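You operate a simulated robot arm through the tools that you are given. There is no shell and no other tool.

Carry out the task below with a simulated robot arm. There is one attempt and no reset: what you move stays moved.

TASK
Wipe the oil off the stone plate with the felt pad, then stand screw blocks 2 and 3 on it.
Fine: put the pad back. Set down upright: felt pad, what you pick out. What is to be rubbed or washed off counts as gone when no trace of it is left.

The check looks at the end state, three seconds after you hand in, the way a careful person would. Anything else that was tipped, shoved, dropped, spilled or broken makes it a failure.

THE ROBOT
A 6-joint arm with a two-finger parallel gripper, fixed in place. Base frame: the origin is at the foot of the arm, x ahead of it, y to its left, z up. Readings come in cm, rad, newtons and seconds.
With the tool pointing down near the work surface it reaches from about 24 to 64 cm from the base axis. Its first joint turns from -1.152 to 1.152 rad. Payload 2.7 kg.
The tool frame sits at the grasp point between the pads (the TCP): z along the fingers, y along the line on which they close. The tips reach 2.3 cm beyond it. Largest opening 9.4 cm; finger width 3.8, thickness 1; the body of the gripper, 5.4 by 9.6 cm, starts 3.9 cm behind the TCP.
Orientation is that of the tool frame in the base frame, as [roll, pitch, yaw] about the fixed x, y, z axes, in that order (R = Rz(yaw) Ry(pitch) Rx(roll)). With the fingers straight down and closing along the base's y, the tool's x points along the base's -x, its y along +y and its z along -z.

THE INTERFACE
- The arm moves only by the tool drive_tool. Its argument "deltas" is text: rows parted by semicolons, each of 6 numbers parted by spaces: the shift along the tool's x, y, z in cm, then the turn, a rotation vector about the tool's x, y, z in rad. In form: x y z rx ry rz; .... A call has 1 to 20 rows; each row is the pose to reach, as a shift and turn from the pose commanded when the call began, along the tool's axes at that moment. "grip" is the finger opening in cm, from 0 to 9.4, set as the call begins (left out, the last holds). Rows are played at 5 a second. More than 5 cm and 0.15 rad between two rows, or a gripper value outside its range, and nothing of the call is played. Where a pose cannot be reached the arm comes as near as it can. A force on the tool above 40 N (or 10 N above the force at the start of the call, whichever is more), or a blocked arm, ends the call early, and 0.2 s more pass. Each finger travels about 4.5 cm/s and halts on what it meets, pressing with about 31 N; the grip force reading is that of the motor and also rises with nothing between the fingers. The clock runs only during rows and for 0.2 s after the last one: add rows that repeat a pose to give the fingers time. It gives the time, the measured TCP pose, the force on the tool (base axes), the opening and the grip force at its end, in the units of the frame above (readings bear some noise), with the torque about the TCP (base axes, N m) and any sound that the robot's microphone picked up.
- Cameras (640 x 400 px; columns grow to the right, rows downward): "scene" is fixed at [9.1, -45.38, 139.88]; the picture's right is [0.55, -0.84, 0.00], its down [-0.51, -0.34, -0.79] and it looks along [0.66, 0.43, -0.62] (base axes); focal length 291 px, centre (320, 200). "wrist" rides on the gripper at [8.6, 1.6, -7.5] in the tool frame; the picture's right is [-0.18, 0.98, 0.00], its down [-0.58, -0.11, -0.81] and it looks along [-0.79, -0.15, 0.59] (tool axes); focal length 243 px, centre (320, 200). There is no depth. A picture from a camera that has moved, and an enlarged one, comes with that camera's place and axes in the base frame and with its lens.
- camera(camera): a new picture of that camera. It takes no simulated time.
- zoom(camera, box): a new picture of the part [left, top, right, bottom] of that camera's present view, enlarged. It takes no simulated time.
- sign_off(): hands the job in; it is judged then, once.

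Places have to be worked out from the pictures, the camera data and where the tool is seen. Open the gripper and draw the arm clear of the work before you hand the job in, unless the task says otherwise.

The tools are called as a command line: name --argument value ..., lists and objects as JSON in quotes. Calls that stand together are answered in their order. drive_tool: Moves the arm, as the interface text tells. Its arguments: {"type":"object","properties":{"deltas":{"type":"string"},"grip":{"type":"number"}},"required":["deltas"]} The other tools are called the same way: camera (camera) takes a picture; zoom (camera, box) takes an enlarged picture of a part of a camera's view; sign_off () hands the job in.

At the start:

```text
time_s: 0.0
tcp_pos: [33.11, 4.56, 120.36]
orientation: [3.138, 0.003, -3.139]
wrist_force: [0.9, -0.5, -0.1]
wrist_torque: [0.02, 0.0, 0.0]
finger_gap: 9.44
gripper_force: 0.1
```

scene: 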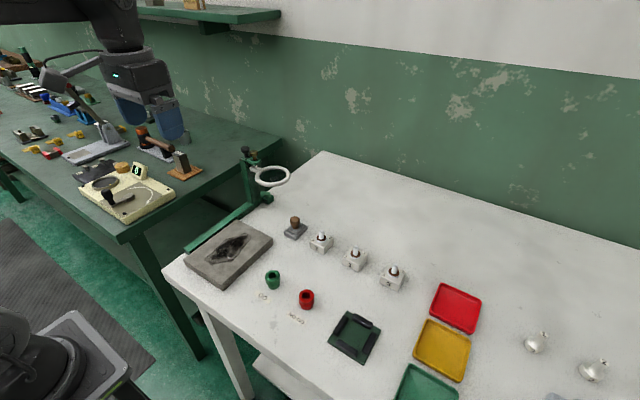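
wrist: 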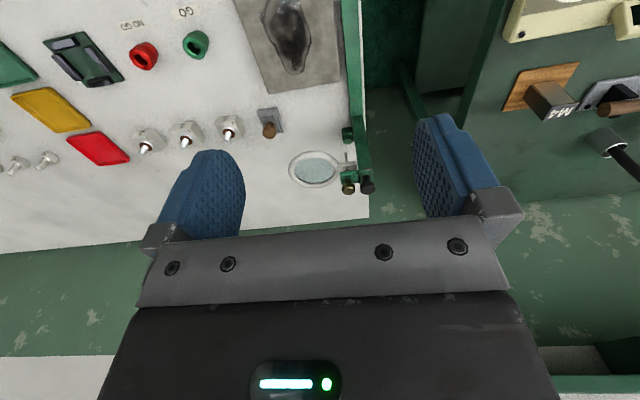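

I'll look closer at the work area first: the stone plate with dark oil, the felt pad with a wooden knob and three screw blocks are visible.

zoom --camera "scene" --box '[160, 140, 440, 315]'

zoom --camera "scene" --box '[260, 200, 420, 300]'

zoom --camera "wrist" --box '[100, 0, 400, 188]'

zoom --camera "scene" --box '[300, 220, 420, 295]'

```text
2.29 times, centred on (300, 228) of scene
camera zoom: at [9.1, -45.38, 139.88], right [0.55, -0.84, 0.0], down [-0.51, -0.34, -0.79], along [0.66, 0.43, -0.62], focal length 666 px, centre (366, 137)
```

zoom: 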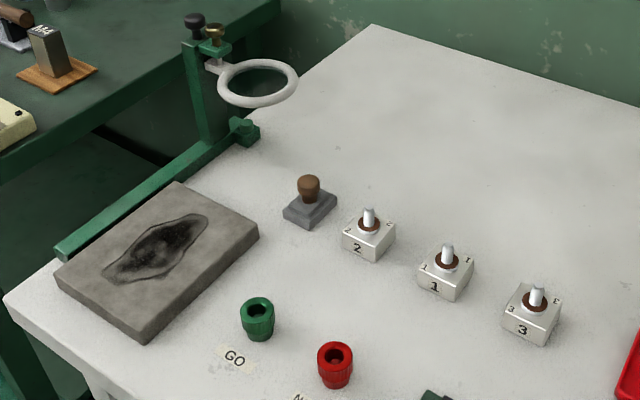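

```text
4.00 times, centred on (340, 250) of scene
camera zoom: at [9.1, -45.38, 139.88], right [0.55, -0.84, 0.0], down [-0.51, -0.34, -0.79], along [0.66, 0.43, -0.62], focal length 1166 px, centre (240, 0)
```

zoom: 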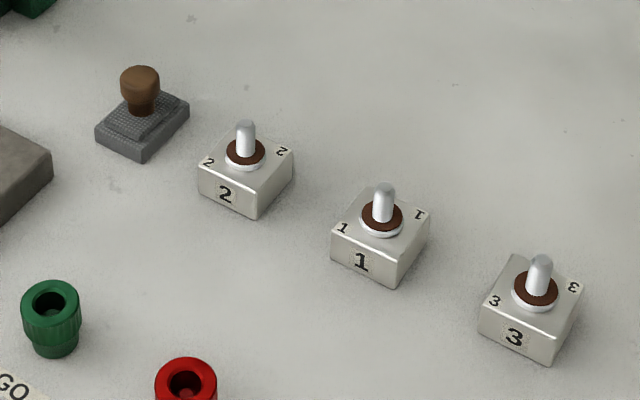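

```text
2.13 times, centred on (250, 94) of wrist
camera zoom: at [24.39, 6.07, 127.85], right [0.18, 0.98, 0.0], down [0.58, -0.11, 0.81], along [0.79, -0.15, -0.59], focal length 516 px, centre (469, 426)
```

zoom: 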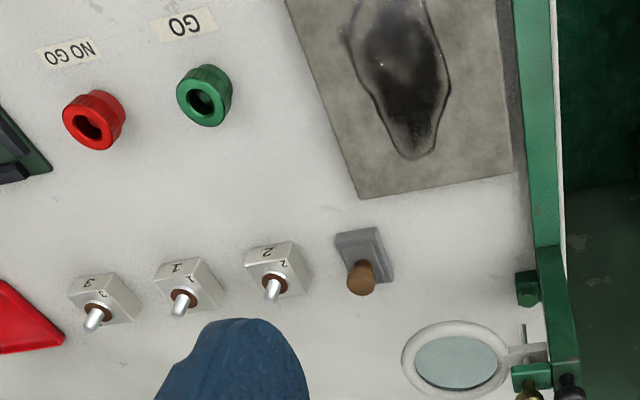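

```text
5.33 times, centred on (360, 258) of scene
camera zoom: at [9.1, -45.38, 139.88], right [0.55, -0.84, 0.0], down [-0.51, -0.34, -0.79], along [0.66, 0.43, -0.62], focal length 1554 px, centre (107, -107)
```

zoom: 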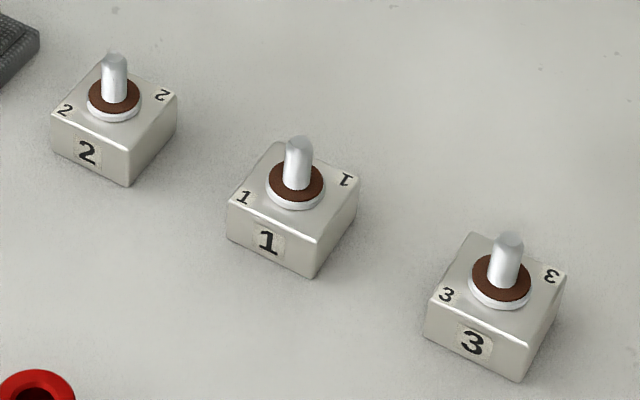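

Triangulating the knob in both views puts it near (52.5, -9.4, ~89.5), so the table top is at about z 85. I'll move over the table at a safe height for a better second view.

drive_tool --deltas "0 -5 1 0 0 0; 0 -10 2 0 0 0; 0 -15 4 0 0 0; 0 -18 6 0 0 0; 0 -18 6 0 0 0"

camera --camera "wrist"

camera --camera "scene"

```text
refused: row 1 steps farther than a row can; nothing moved
```

```text
taken
camera wrist: at [24.39, 6.07, 127.85], right [0.18, 0.98, 0.0], down [0.58, -0.11, 0.81], along [0.79, -0.15, -0.59], focal length 243 px, centre (320, 200)
```

wrist: 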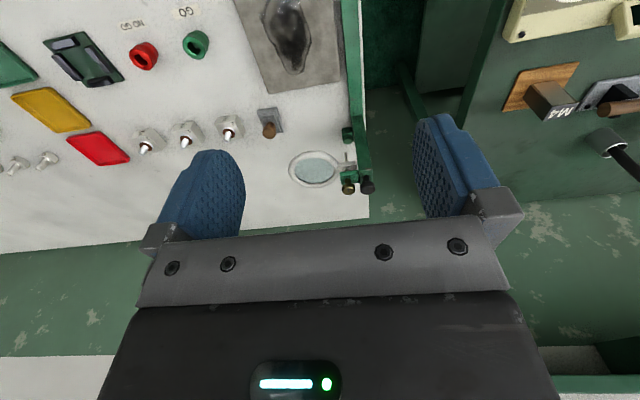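

```text
taken
```

scene: 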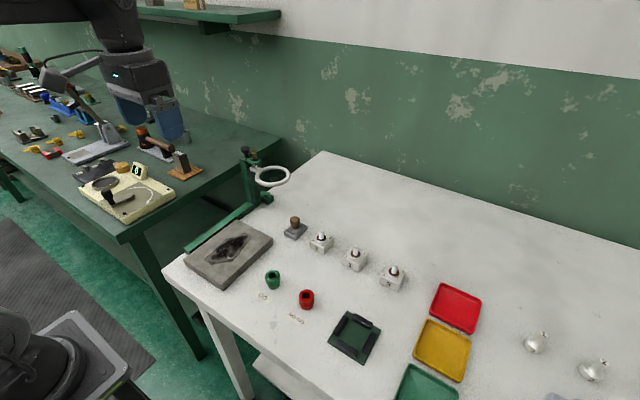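

The first step slightly exceeded 5 cm; I repeat with smaller steps.

drive_tool --deltas "0 -4.5 1 0 0 0; 0 -9 2 0 0 0; 0 -13.5 4 0 0 0; 0 -18 6 0 0 0; 0 -18 6 0 0 0"

camera --camera "wrist"

camera --camera "scene"

```text
time_s: 1.2
tcp_pos: [33.11, -13.6, 114.41]
orientation: [3.14, 0.0, -3.14]
wrist_force: [1.0, 0.2, 0.2]
wrist_torque: [-0.01, 0.02, -0.01]
finger_gap: 9.39
gripper_force: 0.1
```

```text
taken
camera wrist: at [24.53, -12.05, 121.85], right [0.18, 0.98, 0.0], down [0.58, -0.11, 0.81], along [0.79, -0.14, -0.59], focal length 243 px, centre (320, 200)
```

wrist: 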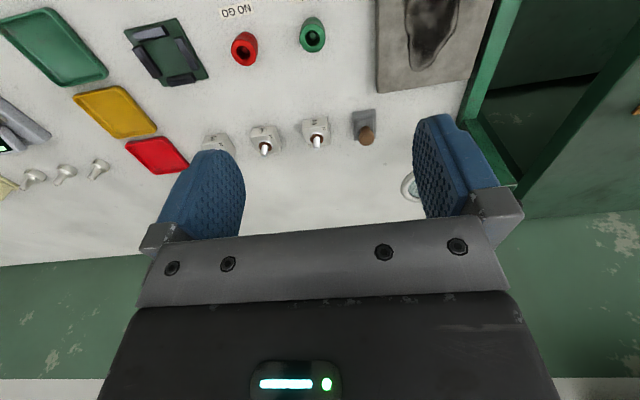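

```text
taken
```

scene: 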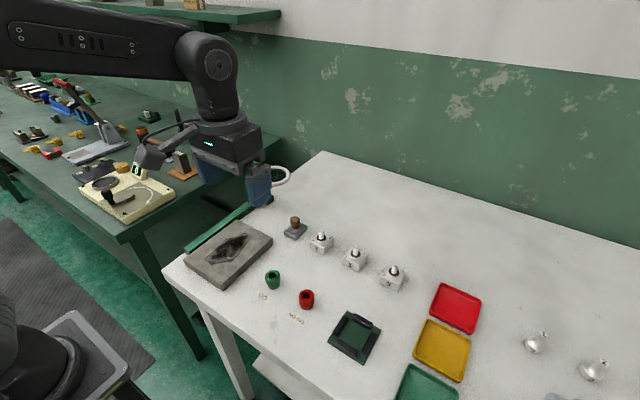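

I'll zoom in on the objects to measure them from this second viewpoint.

zoom --camera "wrist" --box '[180, 60, 420, 210]'

zoom --camera "wrist" --box '[280, 0, 520, 150]'

zoom --camera "scene" --box '[150, 190, 310, 290]'

```text
2.67 times, centred on (300, 135) of wrist
camera zoom: at [24.53, -12.05, 121.85], right [0.18, 0.98, 0.0], down [0.58, -0.11, 0.81], along [0.79, -0.14, -0.59], focal length 647 px, centre (373, 373)
```

zoom: 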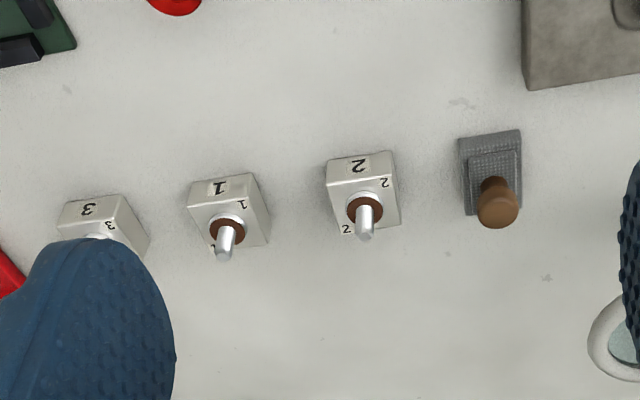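

```text
2.67 times, centred on (400, 75) of wrist
camera zoom: at [24.53, -12.05, 121.85], right [0.18, 0.98, 0.0], down [0.58, -0.11, 0.81], along [0.79, -0.14, -0.59], focal length 647 px, centre (107, 533)
```

zoom: 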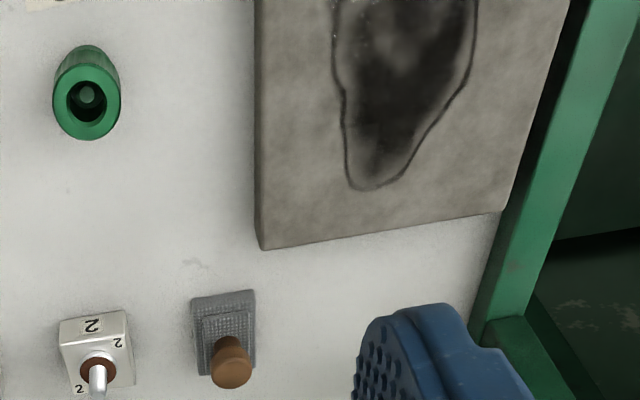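

```text
4.00 times, centred on (230, 240) of scene
camera zoom: at [9.1, -45.38, 139.88], right [0.55, -0.84, 0.0], down [-0.51, -0.34, -0.79], along [0.66, 0.43, -0.62], focal length 1166 px, centre (680, 40)
```

zoom: 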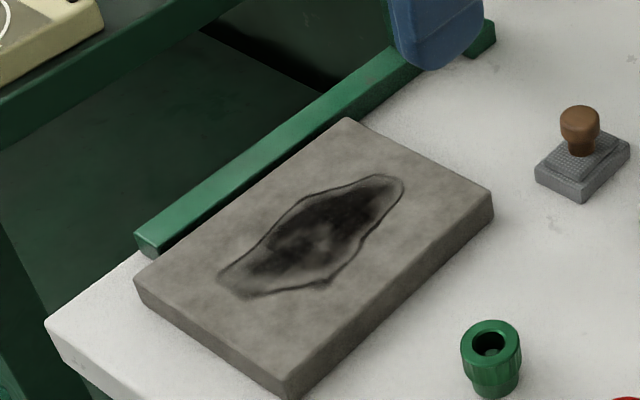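

Triangulation results: table top z≈85.0; plate x 29.3–46, y −7.1–5.5, top ≈87.4; pad centre ≈(52.6, −9.2) with knob centre z≈89.2; magnifier ring near (55, −1, 98.4). To stay clear of the ring I'll turn the gripper 90° so that the fingers close along x, and hover near the pad.

drive_tool --deltas "-1.62 0.05 0.87 0 0 -0.1309; -3.23 0.1 1.73 0 0 -0.2618; -4.85 0.15 2.6 0 0 -0.3927; -6.47 0.2 3.47 0 0 -0.5236; -8.08 0.25 4.33 0 0 -0.6545; -9.7 0.3 5.2 0 0 -0.7854; -11.3 0.35 6.07 0 0 -0.9163; -12.9 0.4 6.93 0 0 -1.0472; -14.5 0.45 7.8 0 0 -1.1781; -16.2 0.5 8.67 0 0 -1.309; -17.8 0.55 9.53 0 0 -1.4399; -19.4 0.6 10.4 0 0 -1.5708; -19.4 0.6 10.4 0 0 -1.5708"

camera --camera "wrist"

camera --camera "scene"

```text
time_s: 4.0
tcp_pos: [52.42, -12.64, 103.97]
orientation: [3.141, 0.003, -1.566]
wrist_force: [0.6, 0.8, 0.1]
wrist_torque: [-0.02, -0.03, 0.02]
finger_gap: 9.4
gripper_force: 0.1
```

```text
taken
camera wrist: at [50.95, -21.48, 111.45], right [-0.98, 0.18, 0.0], down [0.11, 0.58, 0.81], along [0.15, 0.79, -0.59], focal length 243 px, centre (320, 200)
```

wrist: 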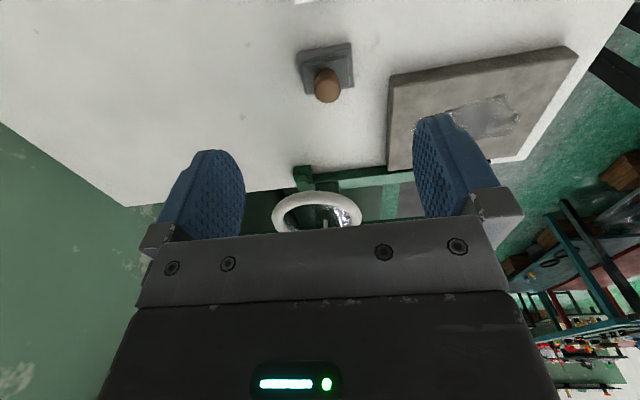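

```text
taken
```

scene: 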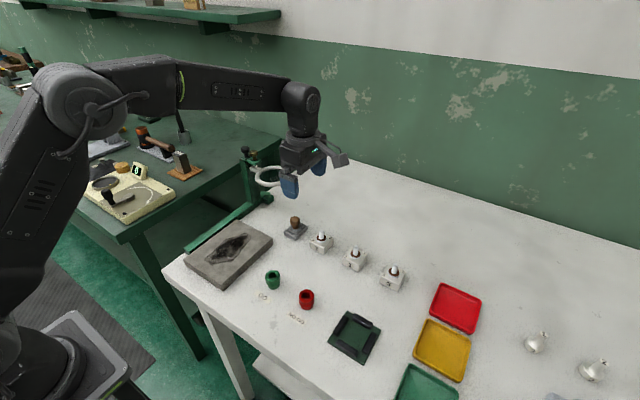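

The turn worked. I'll zoom on the pad and the ring to refine their positions.

zoom --camera "wrist" --box '[260, 20, 400, 108]'

zoom --camera "wrist" --box '[240, 140, 440, 265]'

zoom --camera "scene" --box '[210, 130, 350, 250]'

```text
4.55 times, centred on (330, 64) of wrist
camera zoom: at [50.95, -21.48, 111.45], right [-0.98, 0.18, 0.0], down [0.11, 0.58, 0.81], along [0.15, 0.79, -0.59], focal length 1103 px, centre (274, 818)
```

zoom: 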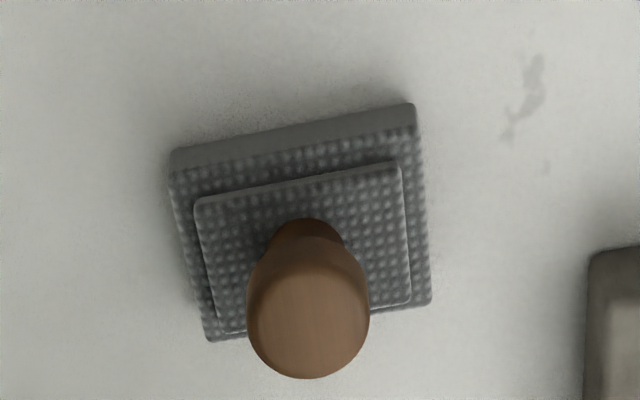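

```text
3.20 times, centred on (340, 202) of wrist
camera zoom: at [50.95, -21.48, 111.45], right [-0.98, 0.18, 0.0], down [0.11, 0.58, 0.81], along [0.15, 0.79, -0.59], focal length 776 px, centre (256, 192)
```

zoom: 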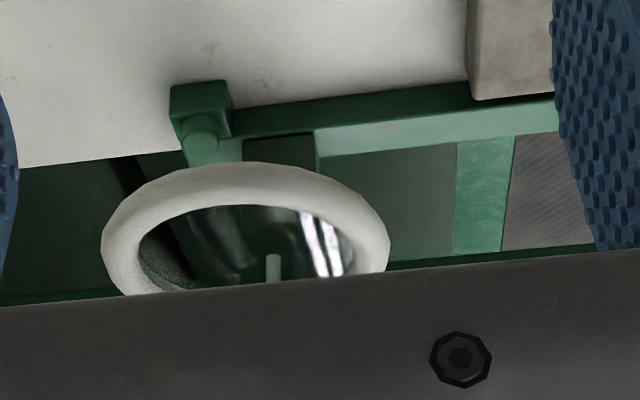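

```text
3.33 times, centred on (280, 190) of scene
camera zoom: at [9.1, -45.38, 139.88], right [0.55, -0.84, 0.0], down [-0.51, -0.34, -0.79], along [0.66, 0.43, -0.62], focal length 971 px, centre (453, 233)
```

zoom: 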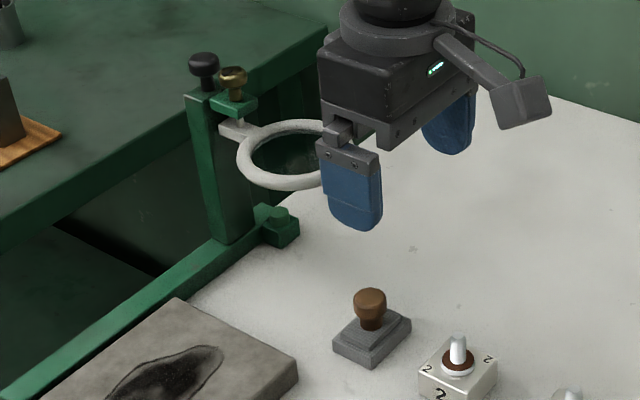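

Refined: knob centre (52.5, −9.2, 89.2); the gripper body should clear the ring by over 1 cm. I descend in two stages, first to z≈94.

drive_tool --deltas "-1.7 0 2 0 0 0; -3.4 0 4 0 0 0; -3.4 0 7 0 0 0; -3.4 0 10 0 0 0; -3.4 0 10 0 0 0" --grip 7

camera --camera "wrist"

zoom --camera "scene" --box '[210, 130, 350, 250]'

```text
time_s: 5.2
tcp_pos: [52.71, -9.14, 93.97]
orientation: [3.141, 0.004, -1.568]
wrist_force: [0.9, -0.8, -0.3]
wrist_torque: [-0.02, 0.0, -0.02]
finger_gap: 7.01
gripper_force: 0.0
```

```text
taken
camera wrist: at [51.04, -17.99, 101.32], right [-0.98, 0.18, 0.0], down [0.11, 0.58, 0.81], along [0.15, 0.79, -0.59], focal length 243 px, centre (320, 200)
```

wrist: 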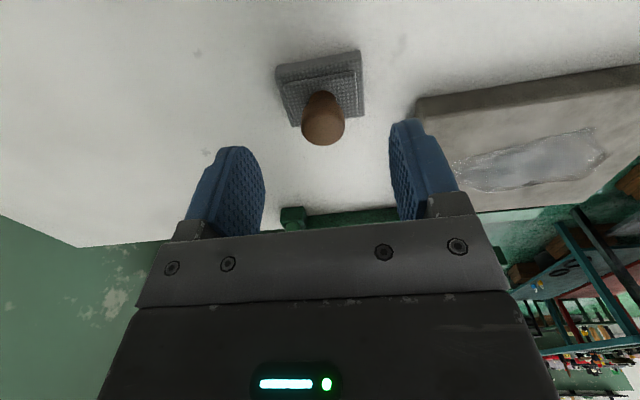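

```text
3.33 times, centred on (280, 190) of scene
camera zoom: at [9.1, -45.38, 139.88], right [0.55, -0.84, 0.0], down [-0.51, -0.34, -0.79], along [0.66, 0.43, -0.62], focal length 971 px, centre (453, 233)
```

zoom: 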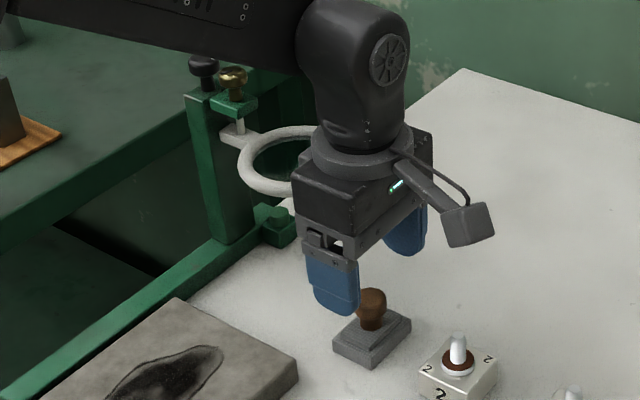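

All clear so far; the flange will pass the ring with ≈0.7 cm to spare, so I bias 0.3 cm toward −y, and descend the last 4.5 cm, then close on the knob.

drive_tool --deltas "0.3 0.15 0 0 0 0; 0.3 0.15 1.5 0 0 0; 0.3 0.15 3 0 0 0; 0.3 0.15 4.4 0 0 0; 0.3 0.15 4.4 0 0 0" --grip 7

camera --camera "wrist"

zoom --camera "scene" --box '[210, 130, 350, 250]'

```text
time_s: 6.4
tcp_pos: [52.31, -9.66, 89.62]
orientation: [3.14, 0.004, -1.57]
wrist_force: [0.3, -0.8, -1.0]
wrist_torque: [0.04, 0.0, -0.02]
finger_gap: 7.0
gripper_force: 0.1
```

```text
taken
camera wrist: at [50.72, -18.39, 96.98], right [-0.98, 0.18, 0.0], down [0.11, 0.58, 0.81], along [0.15, 0.79, -0.59], focal length 243 px, centre (320, 200)
```

wrist: 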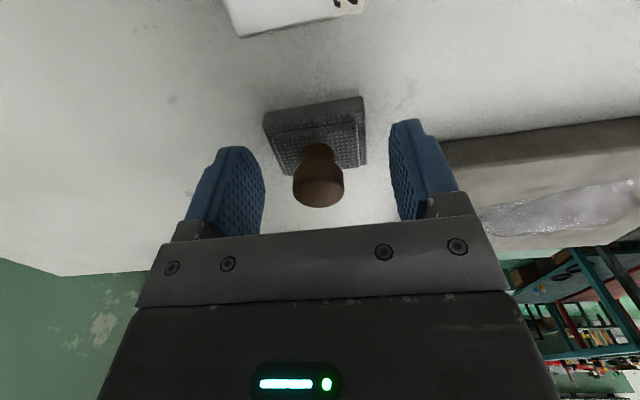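

```text
3.33 times, centred on (280, 190) of scene
camera zoom: at [9.1, -45.38, 139.88], right [0.55, -0.84, 0.0], down [-0.51, -0.34, -0.79], along [0.66, 0.43, -0.62], focal length 971 px, centre (453, 233)
```

zoom: 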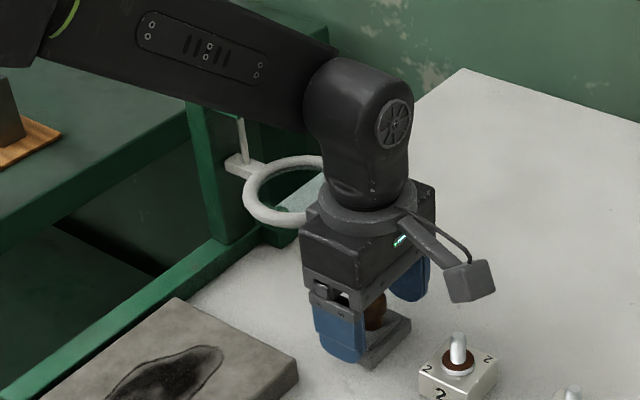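

The magnifier ring appears lower in this picture than before; I need to look closely before doing anything else.

zoom --camera "scene" --box '[220, 140, 320, 215]'

camera --camera "scene"

```text
5.33 times, centred on (270, 178) of scene
camera zoom: at [9.1, -45.38, 139.88], right [0.55, -0.84, 0.0], down [-0.51, -0.34, -0.79], along [0.66, 0.43, -0.62], focal length 1554 px, centre (587, 320)
```

zoom: 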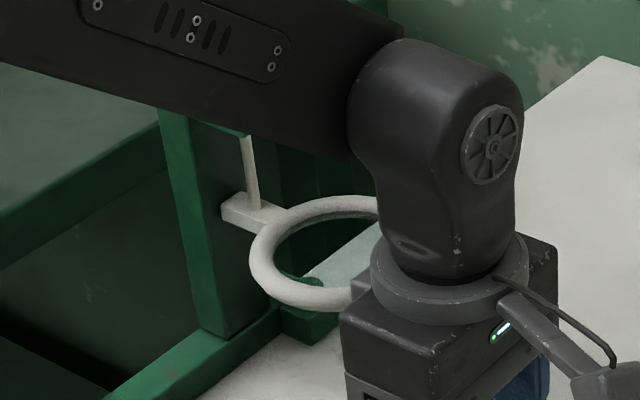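

```text
taken
```

scene: 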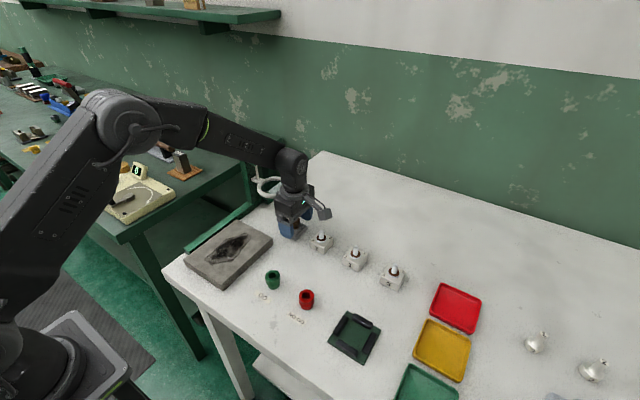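

The forearm seems to have pressed the magnifier's rod/knob down. I back straight up and check whether it springs back.

drive_tool --deltas "0 0 -1.5 0 0 0; 0 0 -3 0 0 0; 0 0 -4.4 0 0 0; 0.5 0 -7 0 0 0; 1.5 0 -10 0 0 0; 3 0 -14 0 0 0; 3 0 -14 0 0 0"

zoom --camera "scene" --box '[210, 130, 350, 250]'

camera --camera "wrist"

```text
time_s: 8.0
tcp_pos: [52.37, -12.49, 103.38]
orientation: [-3.139, 0.002, -1.569]
wrist_force: [-0.5, -0.2, 0.3]
wrist_torque: [0.02, 0.02, 0.02]
finger_gap: 6.99
gripper_force: 0.1
```

```text
3.33 times, centred on (280, 190) of scene
camera zoom: at [9.1, -45.38, 139.88], right [0.55, -0.84, 0.0], down [-0.51, -0.34, -0.79], along [0.66, 0.43, -0.62], focal length 971 px, centre (453, 233)
```

zoom: 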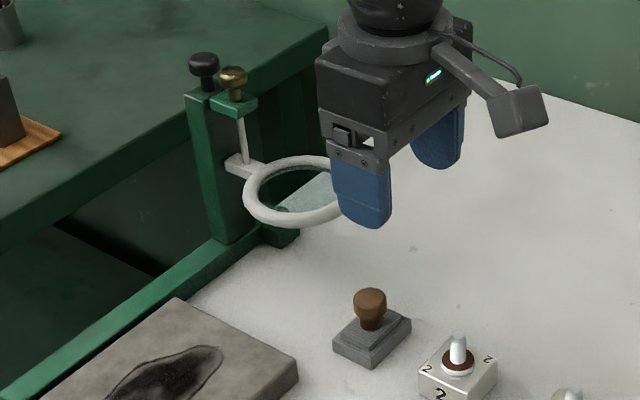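

```text
taken
camera wrist: at [50.79, -21.4, 110.92], right [-0.98, 0.18, 0.0], down [0.11, 0.58, 0.81], along [0.15, 0.79, -0.59], focal length 243 px, centre (320, 200)
```

wrist: 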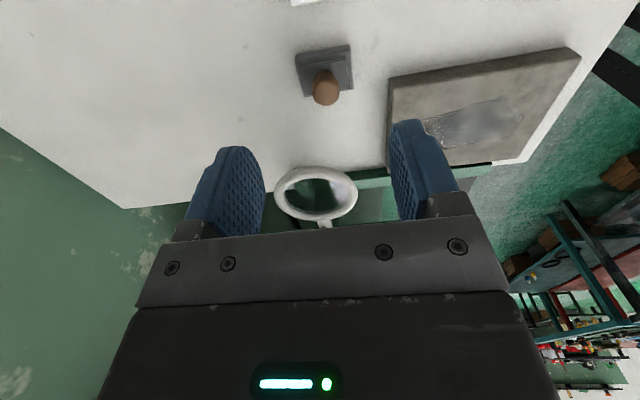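

The gold knob and bracket haven't moved but the ring and its rod have slid ~3.5 cm down. I'll hold still a moment and check whether it is still moving on its own.

drive_tool --deltas "0 0 0 0 0 0; 0 0 0 0 0 0; 0 0 0 0 0 0; 0 0 0 0 0 0; 0 0 0 0 0 0; 0 0 0 0 0 0; 0 0 0 0 0 0; 0 0 0 0 0 0; 0 0 0 0 0 0; 0 0 0 0 0 0"

zoom --camera "scene" --box '[210, 130, 350, 250]'

zoom --camera "wrist" --box '[240, 140, 440, 265]'

```text
time_s: 10.2
tcp_pos: [52.33, -12.67, 103.4]
orientation: [-3.14, 0.002, -1.57]
wrist_force: [0.8, 0.2, -0.3]
wrist_torque: [0.0, 0.0, -0.02]
finger_gap: 7.0
gripper_force: 0.1
```

```text
3.33 times, centred on (280, 190) of scene
camera zoom: at [9.1, -45.38, 139.88], right [0.55, -0.84, 0.0], down [-0.51, -0.34, -0.79], along [0.66, 0.43, -0.62], focal length 971 px, centre (453, 233)
```

zoom: 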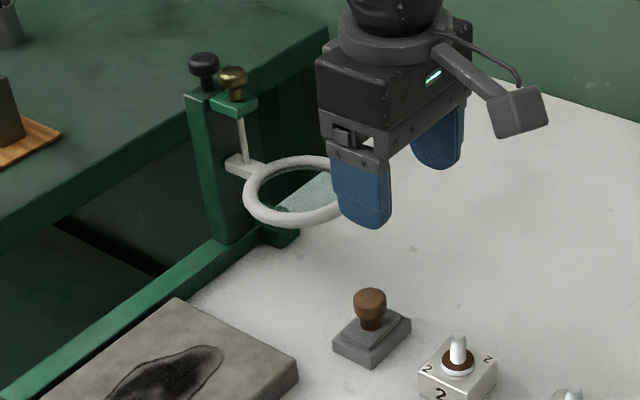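

```text
3.20 times, centred on (340, 202) of wrist
camera zoom: at [50.79, -21.39, 110.88], right [-0.98, 0.18, 0.0], down [0.11, 0.58, 0.81], along [0.15, 0.79, -0.59], focal length 776 px, centre (256, 192)
```

zoom: 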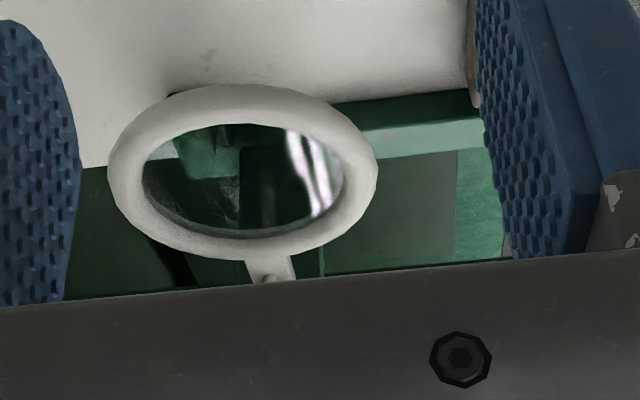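

The ring is stationary now at about (55, −0.9, 95) with nothing else changed; my tool readings showed no contact force and the geometry left over 1 cm, so it appears to have sunk by itself. I'll keep the clearance, and go down to the knob again, biased away from the ring.

drive_tool --deltas "-1.5 -0.1 3 0 0 0; -2.8 -0.1 6 0 0 0; -3.1 -0.1 9 0 0 0; -3.1 -0.1 11.5 0 0 0; -3.1 -0.1 13.8 0 0 0; -3.1 -0.1 13.8 0 0 0" --grip 6.5

camera --camera "wrist"

zoom --camera "scene" --box '[210, 130, 350, 250]'

```text
time_s: 11.4
tcp_pos: [52.65, -9.46, 90.96]
orientation: [-3.128, 0.0, -1.565]
wrist_force: [-0.7, -1.0, 7.6]
wrist_torque: [0.44, -0.06, 0.0]
finger_gap: 6.5
gripper_force: 0.1
stopped in row 6: the force on the tool passed its limit at 56 N (the readings are from after the stop); the commanded pose is now the measured one
```

```text
taken
camera wrist: at [51.04, -18.23, 98.37], right [-0.98, 0.18, -0.01], down [0.09, 0.58, 0.81], along [0.15, 0.79, -0.59], focal length 243 px, centre (320, 200)
```

wrist: 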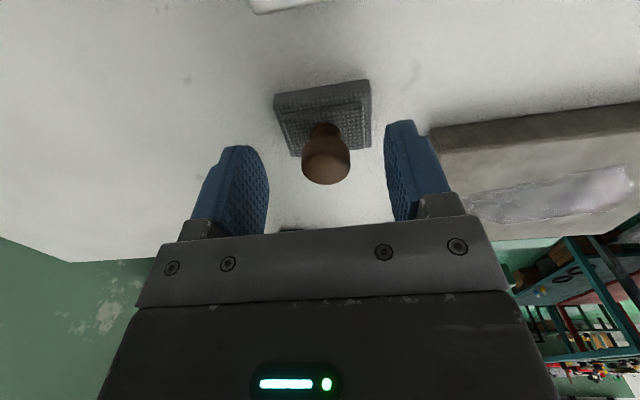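

```text
3.33 times, centred on (280, 190) of scene
camera zoom: at [9.08, -45.38, 139.88], right [0.55, -0.84, 0.0], down [-0.51, -0.34, -0.79], along [0.66, 0.43, -0.62], focal length 971 px, centre (453, 233)
```

zoom: 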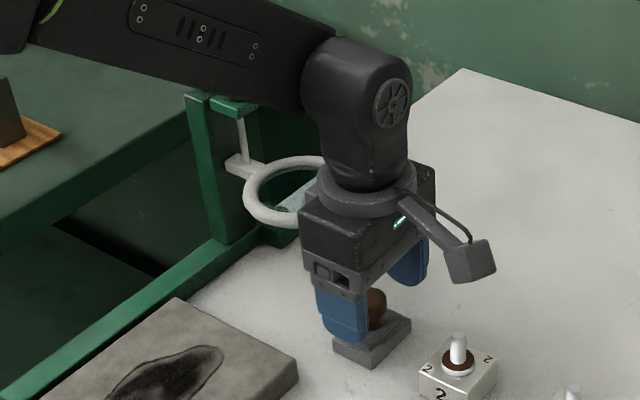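

The stop shows an upward push at ≈5 cm to the +y side of the tool: the gripper does protrude farther that way than I assumed, and it is touching the magnifier ring. I back off upward and away (−y) at once.

drive_tool --deltas "0.3 0 -0.8 0 0 0; 1 0 -2.5 0 0 0; 2.5 0 -5.5 0 0 0; 5 0 -9 0 0 0; 7 0 -12 0 0 0; 7 0 -12 0 0 0"

zoom --camera "scene" --box '[210, 130, 350, 250]'

camera --camera "wrist"

zoom --camera "scene" --box '[240, 100, 360, 200]'

```text
time_s: 12.8
tcp_pos: [52.4, -16.71, 102.57]
orientation: [-3.13, 0.002, -1.563]
wrist_force: [0.4, 0.0, 0.0]
wrist_torque: [0.01, 0.0, 0.03]
finger_gap: 6.49
gripper_force: 0.1
```

```text
3.33 times, centred on (280, 190) of scene
camera zoom: at [9.1, -45.38, 139.88], right [0.55, -0.84, 0.0], down [-0.51, -0.34, -0.79], along [0.66, 0.43, -0.62], focal length 971 px, centre (453, 233)
```

zoom: 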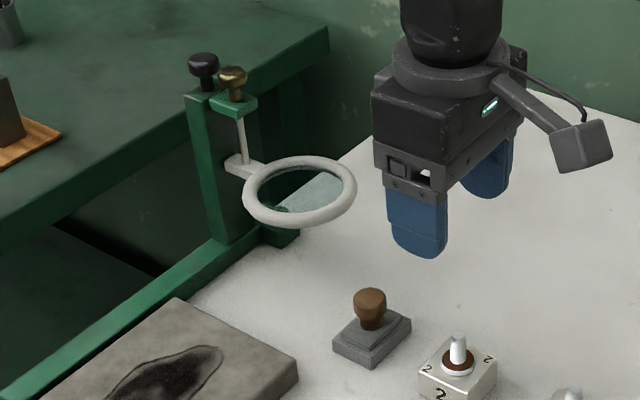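

```text
taken
camera wrist: at [50.81, -25.46, 110.06], right [-0.98, 0.18, -0.01], down [0.1, 0.58, 0.81], along [0.15, 0.79, -0.59], focal length 243 px, centre (320, 200)
```

wrist: 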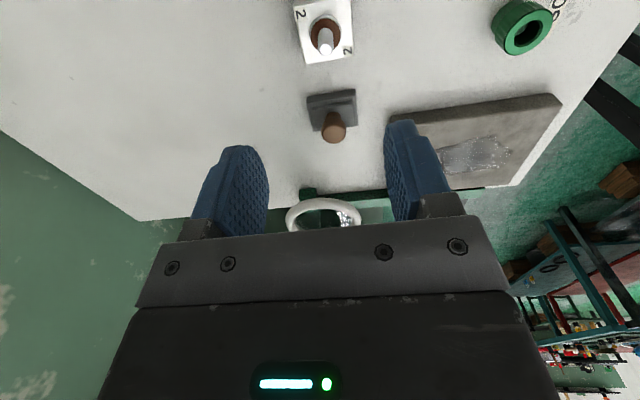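

```text
4.00 times, centred on (300, 150) of scene
camera zoom: at [9.1, -45.38, 139.88], right [0.55, -0.84, 0.0], down [-0.51, -0.34, -0.79], along [0.66, 0.43, -0.62], focal length 1166 px, centre (400, 400)
```

zoom: 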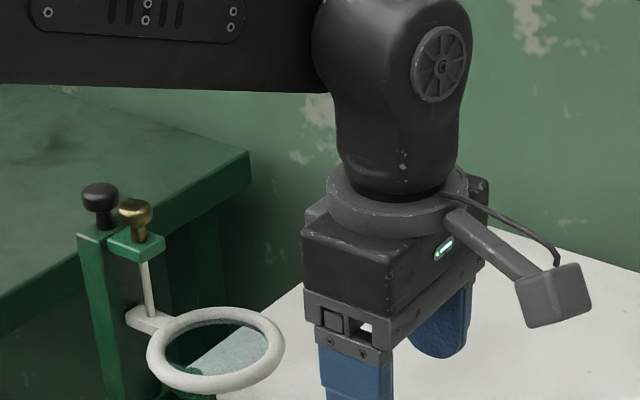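

Ring geometry is now clear (centre ≈(55.1, −0.9, 95), radius 4.5) and the gripper has a rear block on its +y side. I did evidently push the ring down ~3.2 cm and will raise it again later; for the pad I'll lean the tool 0.25 rad away from the ring.

drive_tool --deltas "-1.7 0 1.2 -0.006 -0.09 0.004; -3.5 -0.1 3 -0.0116 -0.18 0.008; -5.0 -0.1 5 -0.0116 -0.25 0.008; -5.2 -0.1 5.6 -0.0116 -0.25 0.008; -5.2 -0.1 5.6 -0.0116 -0.25 0.008" --grip 6.5

camera --camera "wrist"

zoom --camera "scene" --box '[210, 130, 350, 250]'

```text
time_s: 14.0
tcp_pos: [52.58, -11.36, 97.13]
orientation: [3.139, 0.253, -1.57]
wrist_force: [0.6, -0.5, 0.1]
wrist_torque: [-0.05, 0.0, -0.01]
finger_gap: 6.49
gripper_force: 0.0
```

```text
taken
camera wrist: at [51.05, -21.64, 102.17], right [-0.98, 0.18, 0.05], down [0.11, 0.36, 0.93], along [0.15, 0.92, -0.38], focal length 243 px, centre (320, 200)
```

wrist: 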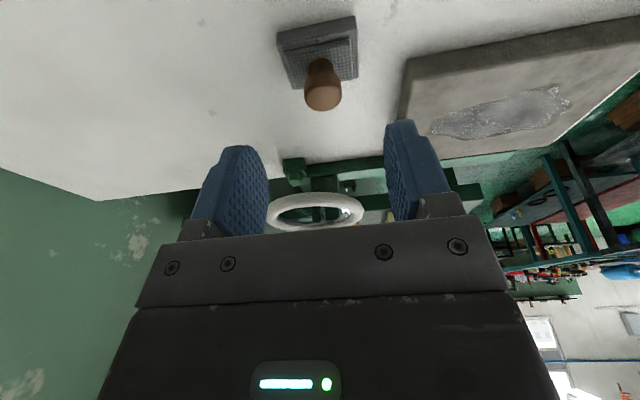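

```text
3.33 times, centred on (280, 190) of scene
camera zoom: at [9.1, -45.38, 139.88], right [0.55, -0.84, 0.0], down [-0.51, -0.34, -0.79], along [0.66, 0.43, -0.62], focal length 971 px, centre (453, 233)
```

zoom: 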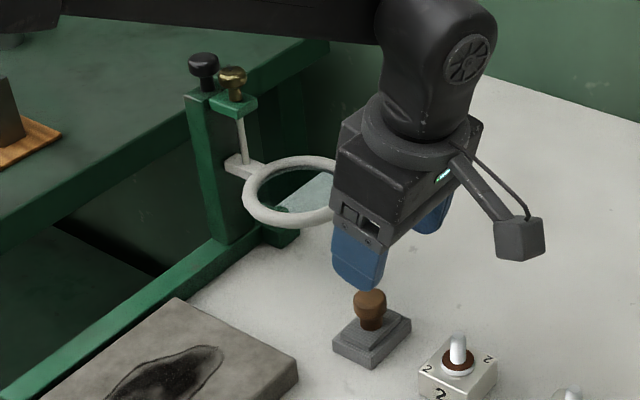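

The lean leaves about 1.3 cm to the ring. I now descend along a straight line to the knob (52.5, −9.9, 90.1).

drive_tool --deltas "0.1 0.05 2.4 0 0 0; 0.2 0.1 4.8 0 0 0; 0.27 0.12 6.2 0 0 0; 0.29 0.12 7.1 0 0 0; 0.29 0.12 7.1 0 0 0" --grip 6.5

camera --camera "wrist"

zoom --camera "scene" --box '[210, 130, 350, 250]'

```text
time_s: 15.2
tcp_pos: [52.5, -9.79, 90.27]
orientation: [3.14, 0.251, -1.572]
wrist_force: [0.0, 0.7, -0.1]
wrist_torque: [0.01, 0.04, 0.01]
finger_gap: 6.49
gripper_force: 0.1
```

```text
taken
camera wrist: at [50.92, -20.16, 95.33], right [-0.98, 0.18, 0.05], down [0.11, 0.36, 0.93], along [0.15, 0.91, -0.38], focal length 243 px, centre (320, 200)
```

wrist: 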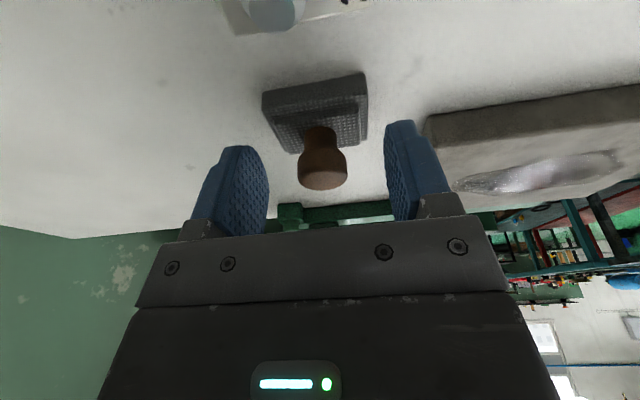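

```text
3.33 times, centred on (280, 190) of scene
camera zoom: at [9.1, -45.38, 139.88], right [0.55, -0.84, 0.0], down [-0.51, -0.34, -0.79], along [0.66, 0.43, -0.62], focal length 971 px, centre (453, 233)
```

zoom: 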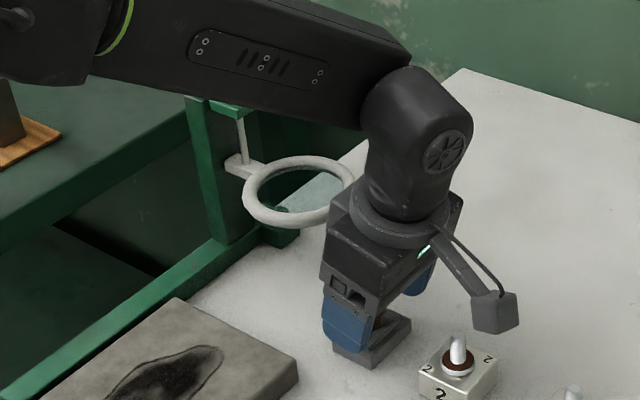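

The knob is centred between the fingers with no contact force. I close on it.

drive_tool --deltas "0 0 0 0 0 0; 0 0 0 0 0 0; 0 0 0 0 0 0; 0 0 0 0 0 0; 0 0 0 0 0 0" --grip 1

camera --camera "wrist"

```text
time_s: 16.4
tcp_pos: [52.57, -9.79, 90.27]
orientation: [3.142, 0.251, -1.571]
wrist_force: [0.3, -0.2, 0.1]
wrist_torque: [0.0, -0.03, -0.05]
finger_gap: 2.45
gripper_force: 30.8
```

```text
taken
camera wrist: at [50.92, -20.17, 95.34], right [-0.98, 0.18, 0.05], down [0.11, 0.36, 0.93], along [0.15, 0.91, -0.38], focal length 243 px, centre (320, 200)
```

wrist: 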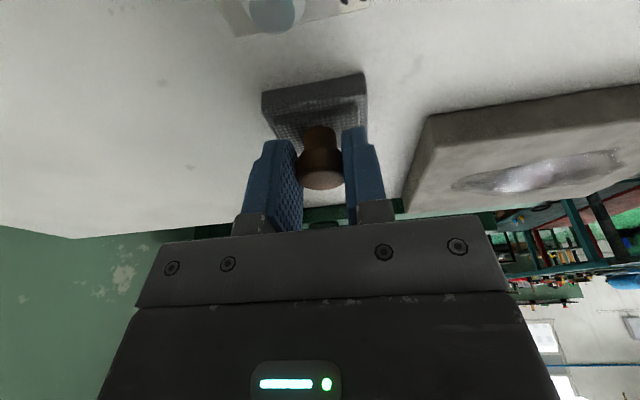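

Grip is firm (2.45 cm, 31 N). I lift straight up, move toward −x past the ring, then over the plate.

drive_tool --deltas "-0.25 0 -0.97 0 0 0; -0.62 0 -2.42 0 0 0; -1.1 0 -4.3 0 0 0; -1.49 0 -5.81 0 0 0; -1.49 3.5 -5.81 0 0 0; -1.49 7 -5.81 0 0 0; -1.49 10.5 -5.81 0 0 0; -1.49 11.5 -5.81 0 0 0; -4.11 11.5 -5.14 0 0 0; -6.72 11.5 -4.47 0 0 0; -9.44 11.5 -3.78 0 0 0; -9.44 11.5 -3.78 0 0 0"

camera --camera "wrist"

zoom --camera "scene" --box '[150, 130, 350, 270]'

```text
time_s: 19.0
tcp_pos: [40.92, -1.53, 96.14]
orientation: [3.139, 0.252, -1.573]
wrist_force: [0.5, -0.4, -0.5]
wrist_torque: [0.0, 0.01, -0.01]
finger_gap: 2.45
gripper_force: 30.9
```

```text
taken
camera wrist: at [39.29, -11.87, 101.26], right [-0.98, 0.18, 0.05], down [0.11, 0.36, 0.93], along [0.15, 0.91, -0.38], focal length 243 px, centre (320, 200)
```

wrist: 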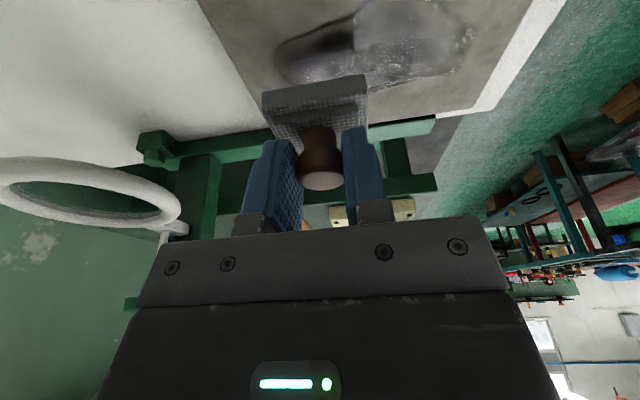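

```text
2.86 times, centred on (250, 200) of scene
camera zoom: at [9.1, -45.37, 139.88], right [0.55, -0.84, 0.0], down [-0.51, -0.34, -0.79], along [0.66, 0.43, -0.62], focal length 833 px, centre (520, 200)
```

zoom: 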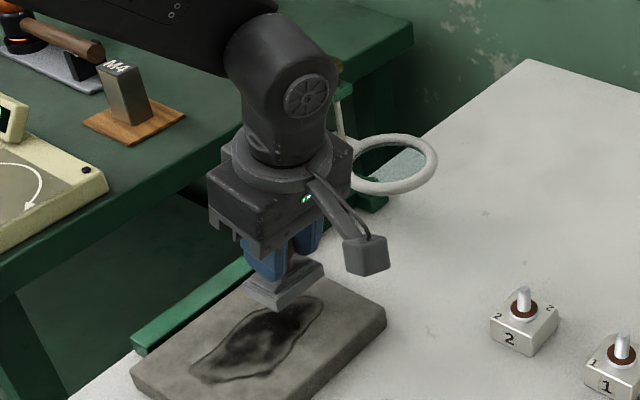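

The pad is held level above the plate. I lower gently toward the plate top (expected contact at TCP z≈92.7).

drive_tool --deltas "0.37 0 1.45 0 0 0; 0.645 0 2.52 0 0 0; 0.744 0 2.91 0 0 0; 0.794 0 3.10 0 0 0; 0.818 0 3.2 0 0 0; 0.818 0 3.2 0 0 0"

```text
time_s: 20.4
tcp_pos: [41.12, -1.54, 92.92]
orientation: [3.139, 0.251, -1.573]
wrist_force: [-0.9, -0.1, -0.2]
wrist_torque: [0.0, 0.01, 0.02]
finger_gap: 2.45
gripper_force: 31.0
```

No contact yet at 92.9; I lower in finer steps.

drive_tool --deltas "0.025 0 0.097 0 0 0; 0.05 0 0.194 0 0 0; 0.074 0 0.29 0 0 0; 0.074 0 0.29 0 0 0"

```text
time_s: 21.4
tcp_pos: [41.1, -1.58, 92.77]
orientation: [3.14, 0.25, -1.57]
wrist_force: [-5.5, -1.5, 19.4]
wrist_torque: [0.09, 0.14, 0.02]
finger_gap: 2.46
gripper_force: 30.9
```

Contact at about 19 N, plate top ≈87.5. I begin the wiping strokes along x, starting with the middle and going toward −y.

drive_tool --deltas "0 -1.5 0 0 0 0; 0 0.5 0 0 0 0; 0 2.5 0 0 0 0; 0 4.5 0 0 0 0; 0 6.5 0 0 0 0; 0 8.5 0 0 0 0; 1.55 8.5 -0.397 0 0 0; 1.55 6.5 -0.397 0 0 0; 1.55 4.5 -0.397 0 0 0; 1.55 2.5 -0.397 0 0 0; 1.55 0.5 -0.397 0 0 0; 1.55 -1.5 -0.397 0 0 0; 3.1 -1.5 -0.793 0 0 0; 3.1 0.5 -0.793 0 0 0; 3.1 2.5 -0.793 0 0 0; 3.1 4.5 -0.793 0 0 0; 3.1 6.5 -0.793 0 0 0; 3.1 8.5 -0.793 0 0 0; 3.1 8.5 -0.793 0 0 0"

zoom --camera "scene" --box '[150, 150, 350, 290]'

```text
time_s: 25.4
tcp_pos: [32.39, -4.9, 92.69]
orientation: [3.141, 0.25, -1.57]
wrist_force: [3.6, 0.4, 5.4]
wrist_torque: [0.1, -0.06, -0.01]
finger_gap: 2.41
gripper_force: 31.2
```

```text
2.86 times, centred on (250, 220) of scene
camera zoom: at [9.1, -45.38, 139.88], right [0.55, -0.84, 0.0], down [-0.51, -0.34, -0.79], along [0.66, 0.43, -0.62], focal length 833 px, centre (520, 143)
```

zoom: 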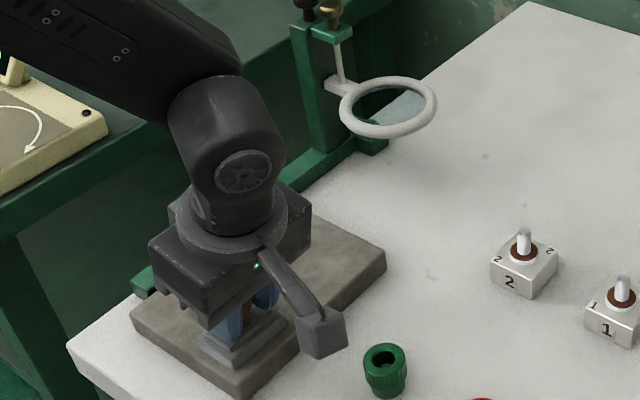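

The visible part is wiped clean. Contact force dropped to 5 N, so I press slightly more and continue back over and toward +y.

drive_tool --deltas "0.015 0 0.06 0 0 0; 0.015 -2.5 0.06 0 0 0; 0.015 -5 0.06 0 0 0; 0.015 -7.5 0.06 0 0 0; 0.015 -10.2 0.06 0 0 0; -1.535 -10.2 0.457 0 0 0; -1.535 -7.7 0.457 0 0 0; -1.535 -5.2 0.457 0 0 0; -1.535 -2.7 0.457 0 0 0; -1.535 -0.2 0.457 0 0 0; -3.085 -0.2 0.853 0 0 0; -3.085 -2.7 0.853 0 0 0; -3.085 -5.2 0.853 0 0 0; -3.085 -7.7 0.853 0 0 0; -3.085 -10.2 0.853 0 0 0; -3.085 -10.2 0.853 0 0 0"

```text
time_s: 28.8
tcp_pos: [42.59, -1.54, 92.69]
orientation: [3.138, 0.251, -1.571]
wrist_force: [0.2, -0.2, -0.5]
wrist_torque: [-0.02, -0.01, -0.01]
finger_gap: 2.43
gripper_force: 31.4
```

Force reads about zero here, so the knob has slipped slightly in the grip. I lower in small steps to regain contact.

drive_tool --deltas "0.015 0 0.06 0 0 0; 0.03 0 0.12 0 0 0; 0.03 0 0.12 0 0 0"

zoom --camera "scene" --box '[150, 150, 350, 290]'

camera --camera "wrist"

```text
time_s: 29.6
tcp_pos: [42.66, -1.38, 92.52]
orientation: [3.139, 0.251, -1.571]
wrist_force: [-0.1, -0.6, -1.4]
wrist_torque: [-0.03, 0.0, -0.02]
finger_gap: 2.44
gripper_force: 30.9
```

```text
2.86 times, centred on (250, 220) of scene
camera zoom: at [9.1, -45.38, 139.88], right [0.55, -0.84, 0.0], down [-0.51, -0.34, -0.79], along [0.66, 0.43, -0.62], focal length 833 px, centre (520, 143)
```

zoom: 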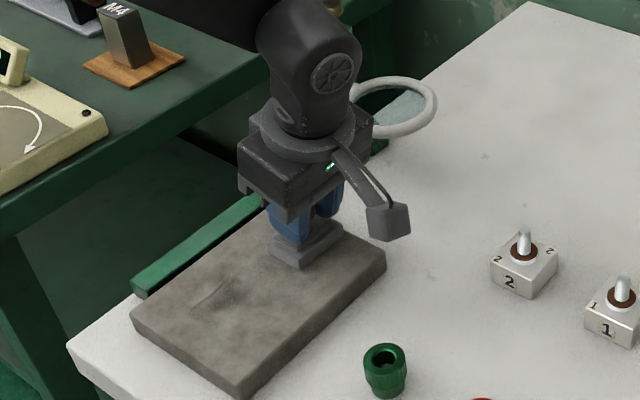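

```text
taken
camera wrist: at [41.08, -11.84, 97.63], right [-0.98, 0.18, 0.05], down [0.11, 0.36, 0.93], along [0.15, 0.91, -0.38], focal length 243 px, centre (320, 200)
```

wrist: 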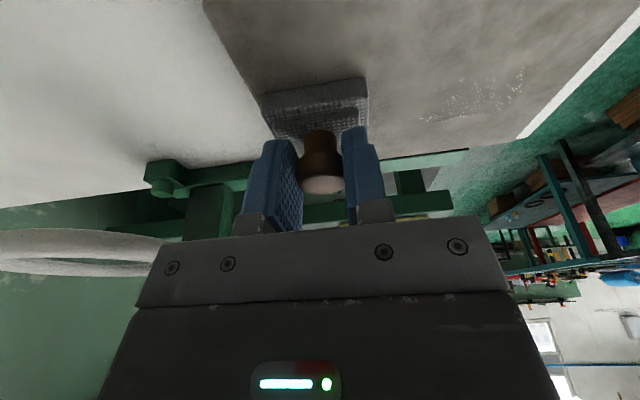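

A faint residue remains near the −x end. Still no contact at 92.52; I lower a bit more.

drive_tool --deltas "0.015 0 0.06 0 0 0; 0.03 0 0.12 0 0 0; 0.045 0 0.18 0 0 0; 0.06 0 0.24 0 0 0; 0.06 0 0.24 0 0 0"

zoom --camera "wrist" --box '[200, 50, 440, 200]'

zoom --camera "scene" --box '[180, 200, 280, 280]'

```text
time_s: 30.8
tcp_pos: [42.69, -1.47, 92.26]
orientation: [-3.141, 0.251, -1.571]
wrist_force: [-5.8, 2.1, 27.3]
wrist_torque: [0.29, 0.12, 0.05]
finger_gap: 2.47
gripper_force: 31.0
```

```text
2.67 times, centred on (320, 125) of wrist
camera zoom: at [41.12, -11.86, 97.39], right [-0.98, 0.18, 0.04], down [0.11, 0.36, 0.93], along [0.15, 0.91, -0.38], focal length 647 px, centre (320, 400)
```

zoom: 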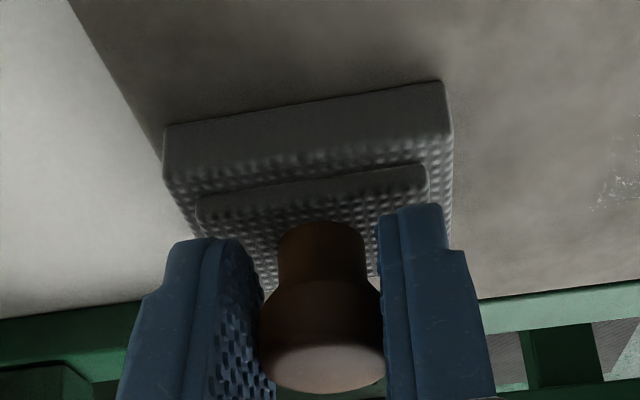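

```text
5.00 times, centred on (230, 240) of scene
camera zoom: at [9.04, -45.37, 139.89], right [0.55, -0.84, 0.0], down [-0.51, -0.34, -0.79], along [0.66, 0.43, -0.62], focal length 1457 px, centre (770, 0)
```

zoom: 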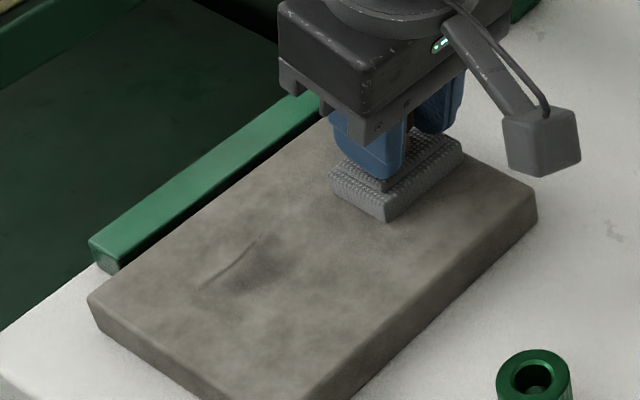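

Contact regained (27 N). I ease it slightly and wipe the +y part where the residue sits, x 32.6–42.6.

drive_tool --deltas "-0.01 0 -0.04 0 0 0; -1.076 0 0.233 0 0 0; -1.076 2 0.233 0 0 0; -1.076 4 0.233 0 0 0; -1.076 6 0.233 0 0 0; -1.076 8 0.233 0 0 0; -1.076 10 0.233 0 0 0; -2.24 10 0.53 0 0 0; -2.24 8 0.53 0 0 0; -2.24 6 0.53 0 0 0; -2.24 4 0.53 0 0 0; -2.24 2 0.53 0 0 0; -2.24 0 0.53 0 0 0; -2.24 0 0.53 0 0 0"

zoom --camera "scene" --box '[180, 200, 280, 280]'

```text
time_s: 33.8
tcp_pos: [43.0, 0.53, 92.19]
orientation: [3.141, 0.252, -1.571]
wrist_force: [-6.2, 0.9, 14.0]
wrist_torque: [0.18, 0.1, 0.09]
finger_gap: 2.44
gripper_force: 30.6
```

```text
5.00 times, centred on (230, 240) of scene
camera zoom: at [9.06, -45.37, 139.89], right [0.55, -0.84, 0.0], down [-0.51, -0.34, -0.79], along [0.66, 0.43, -0.62], focal length 1457 px, centre (770, 0)
```

zoom: 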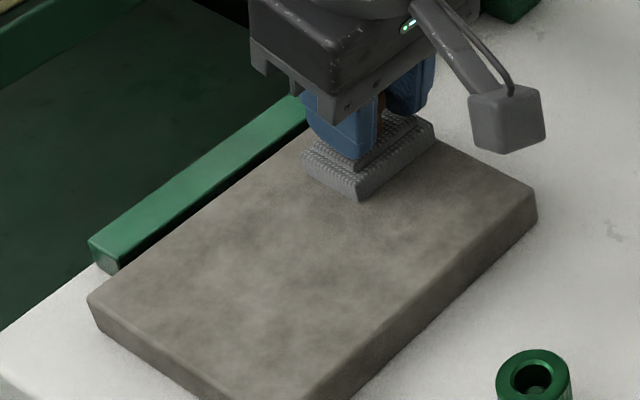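

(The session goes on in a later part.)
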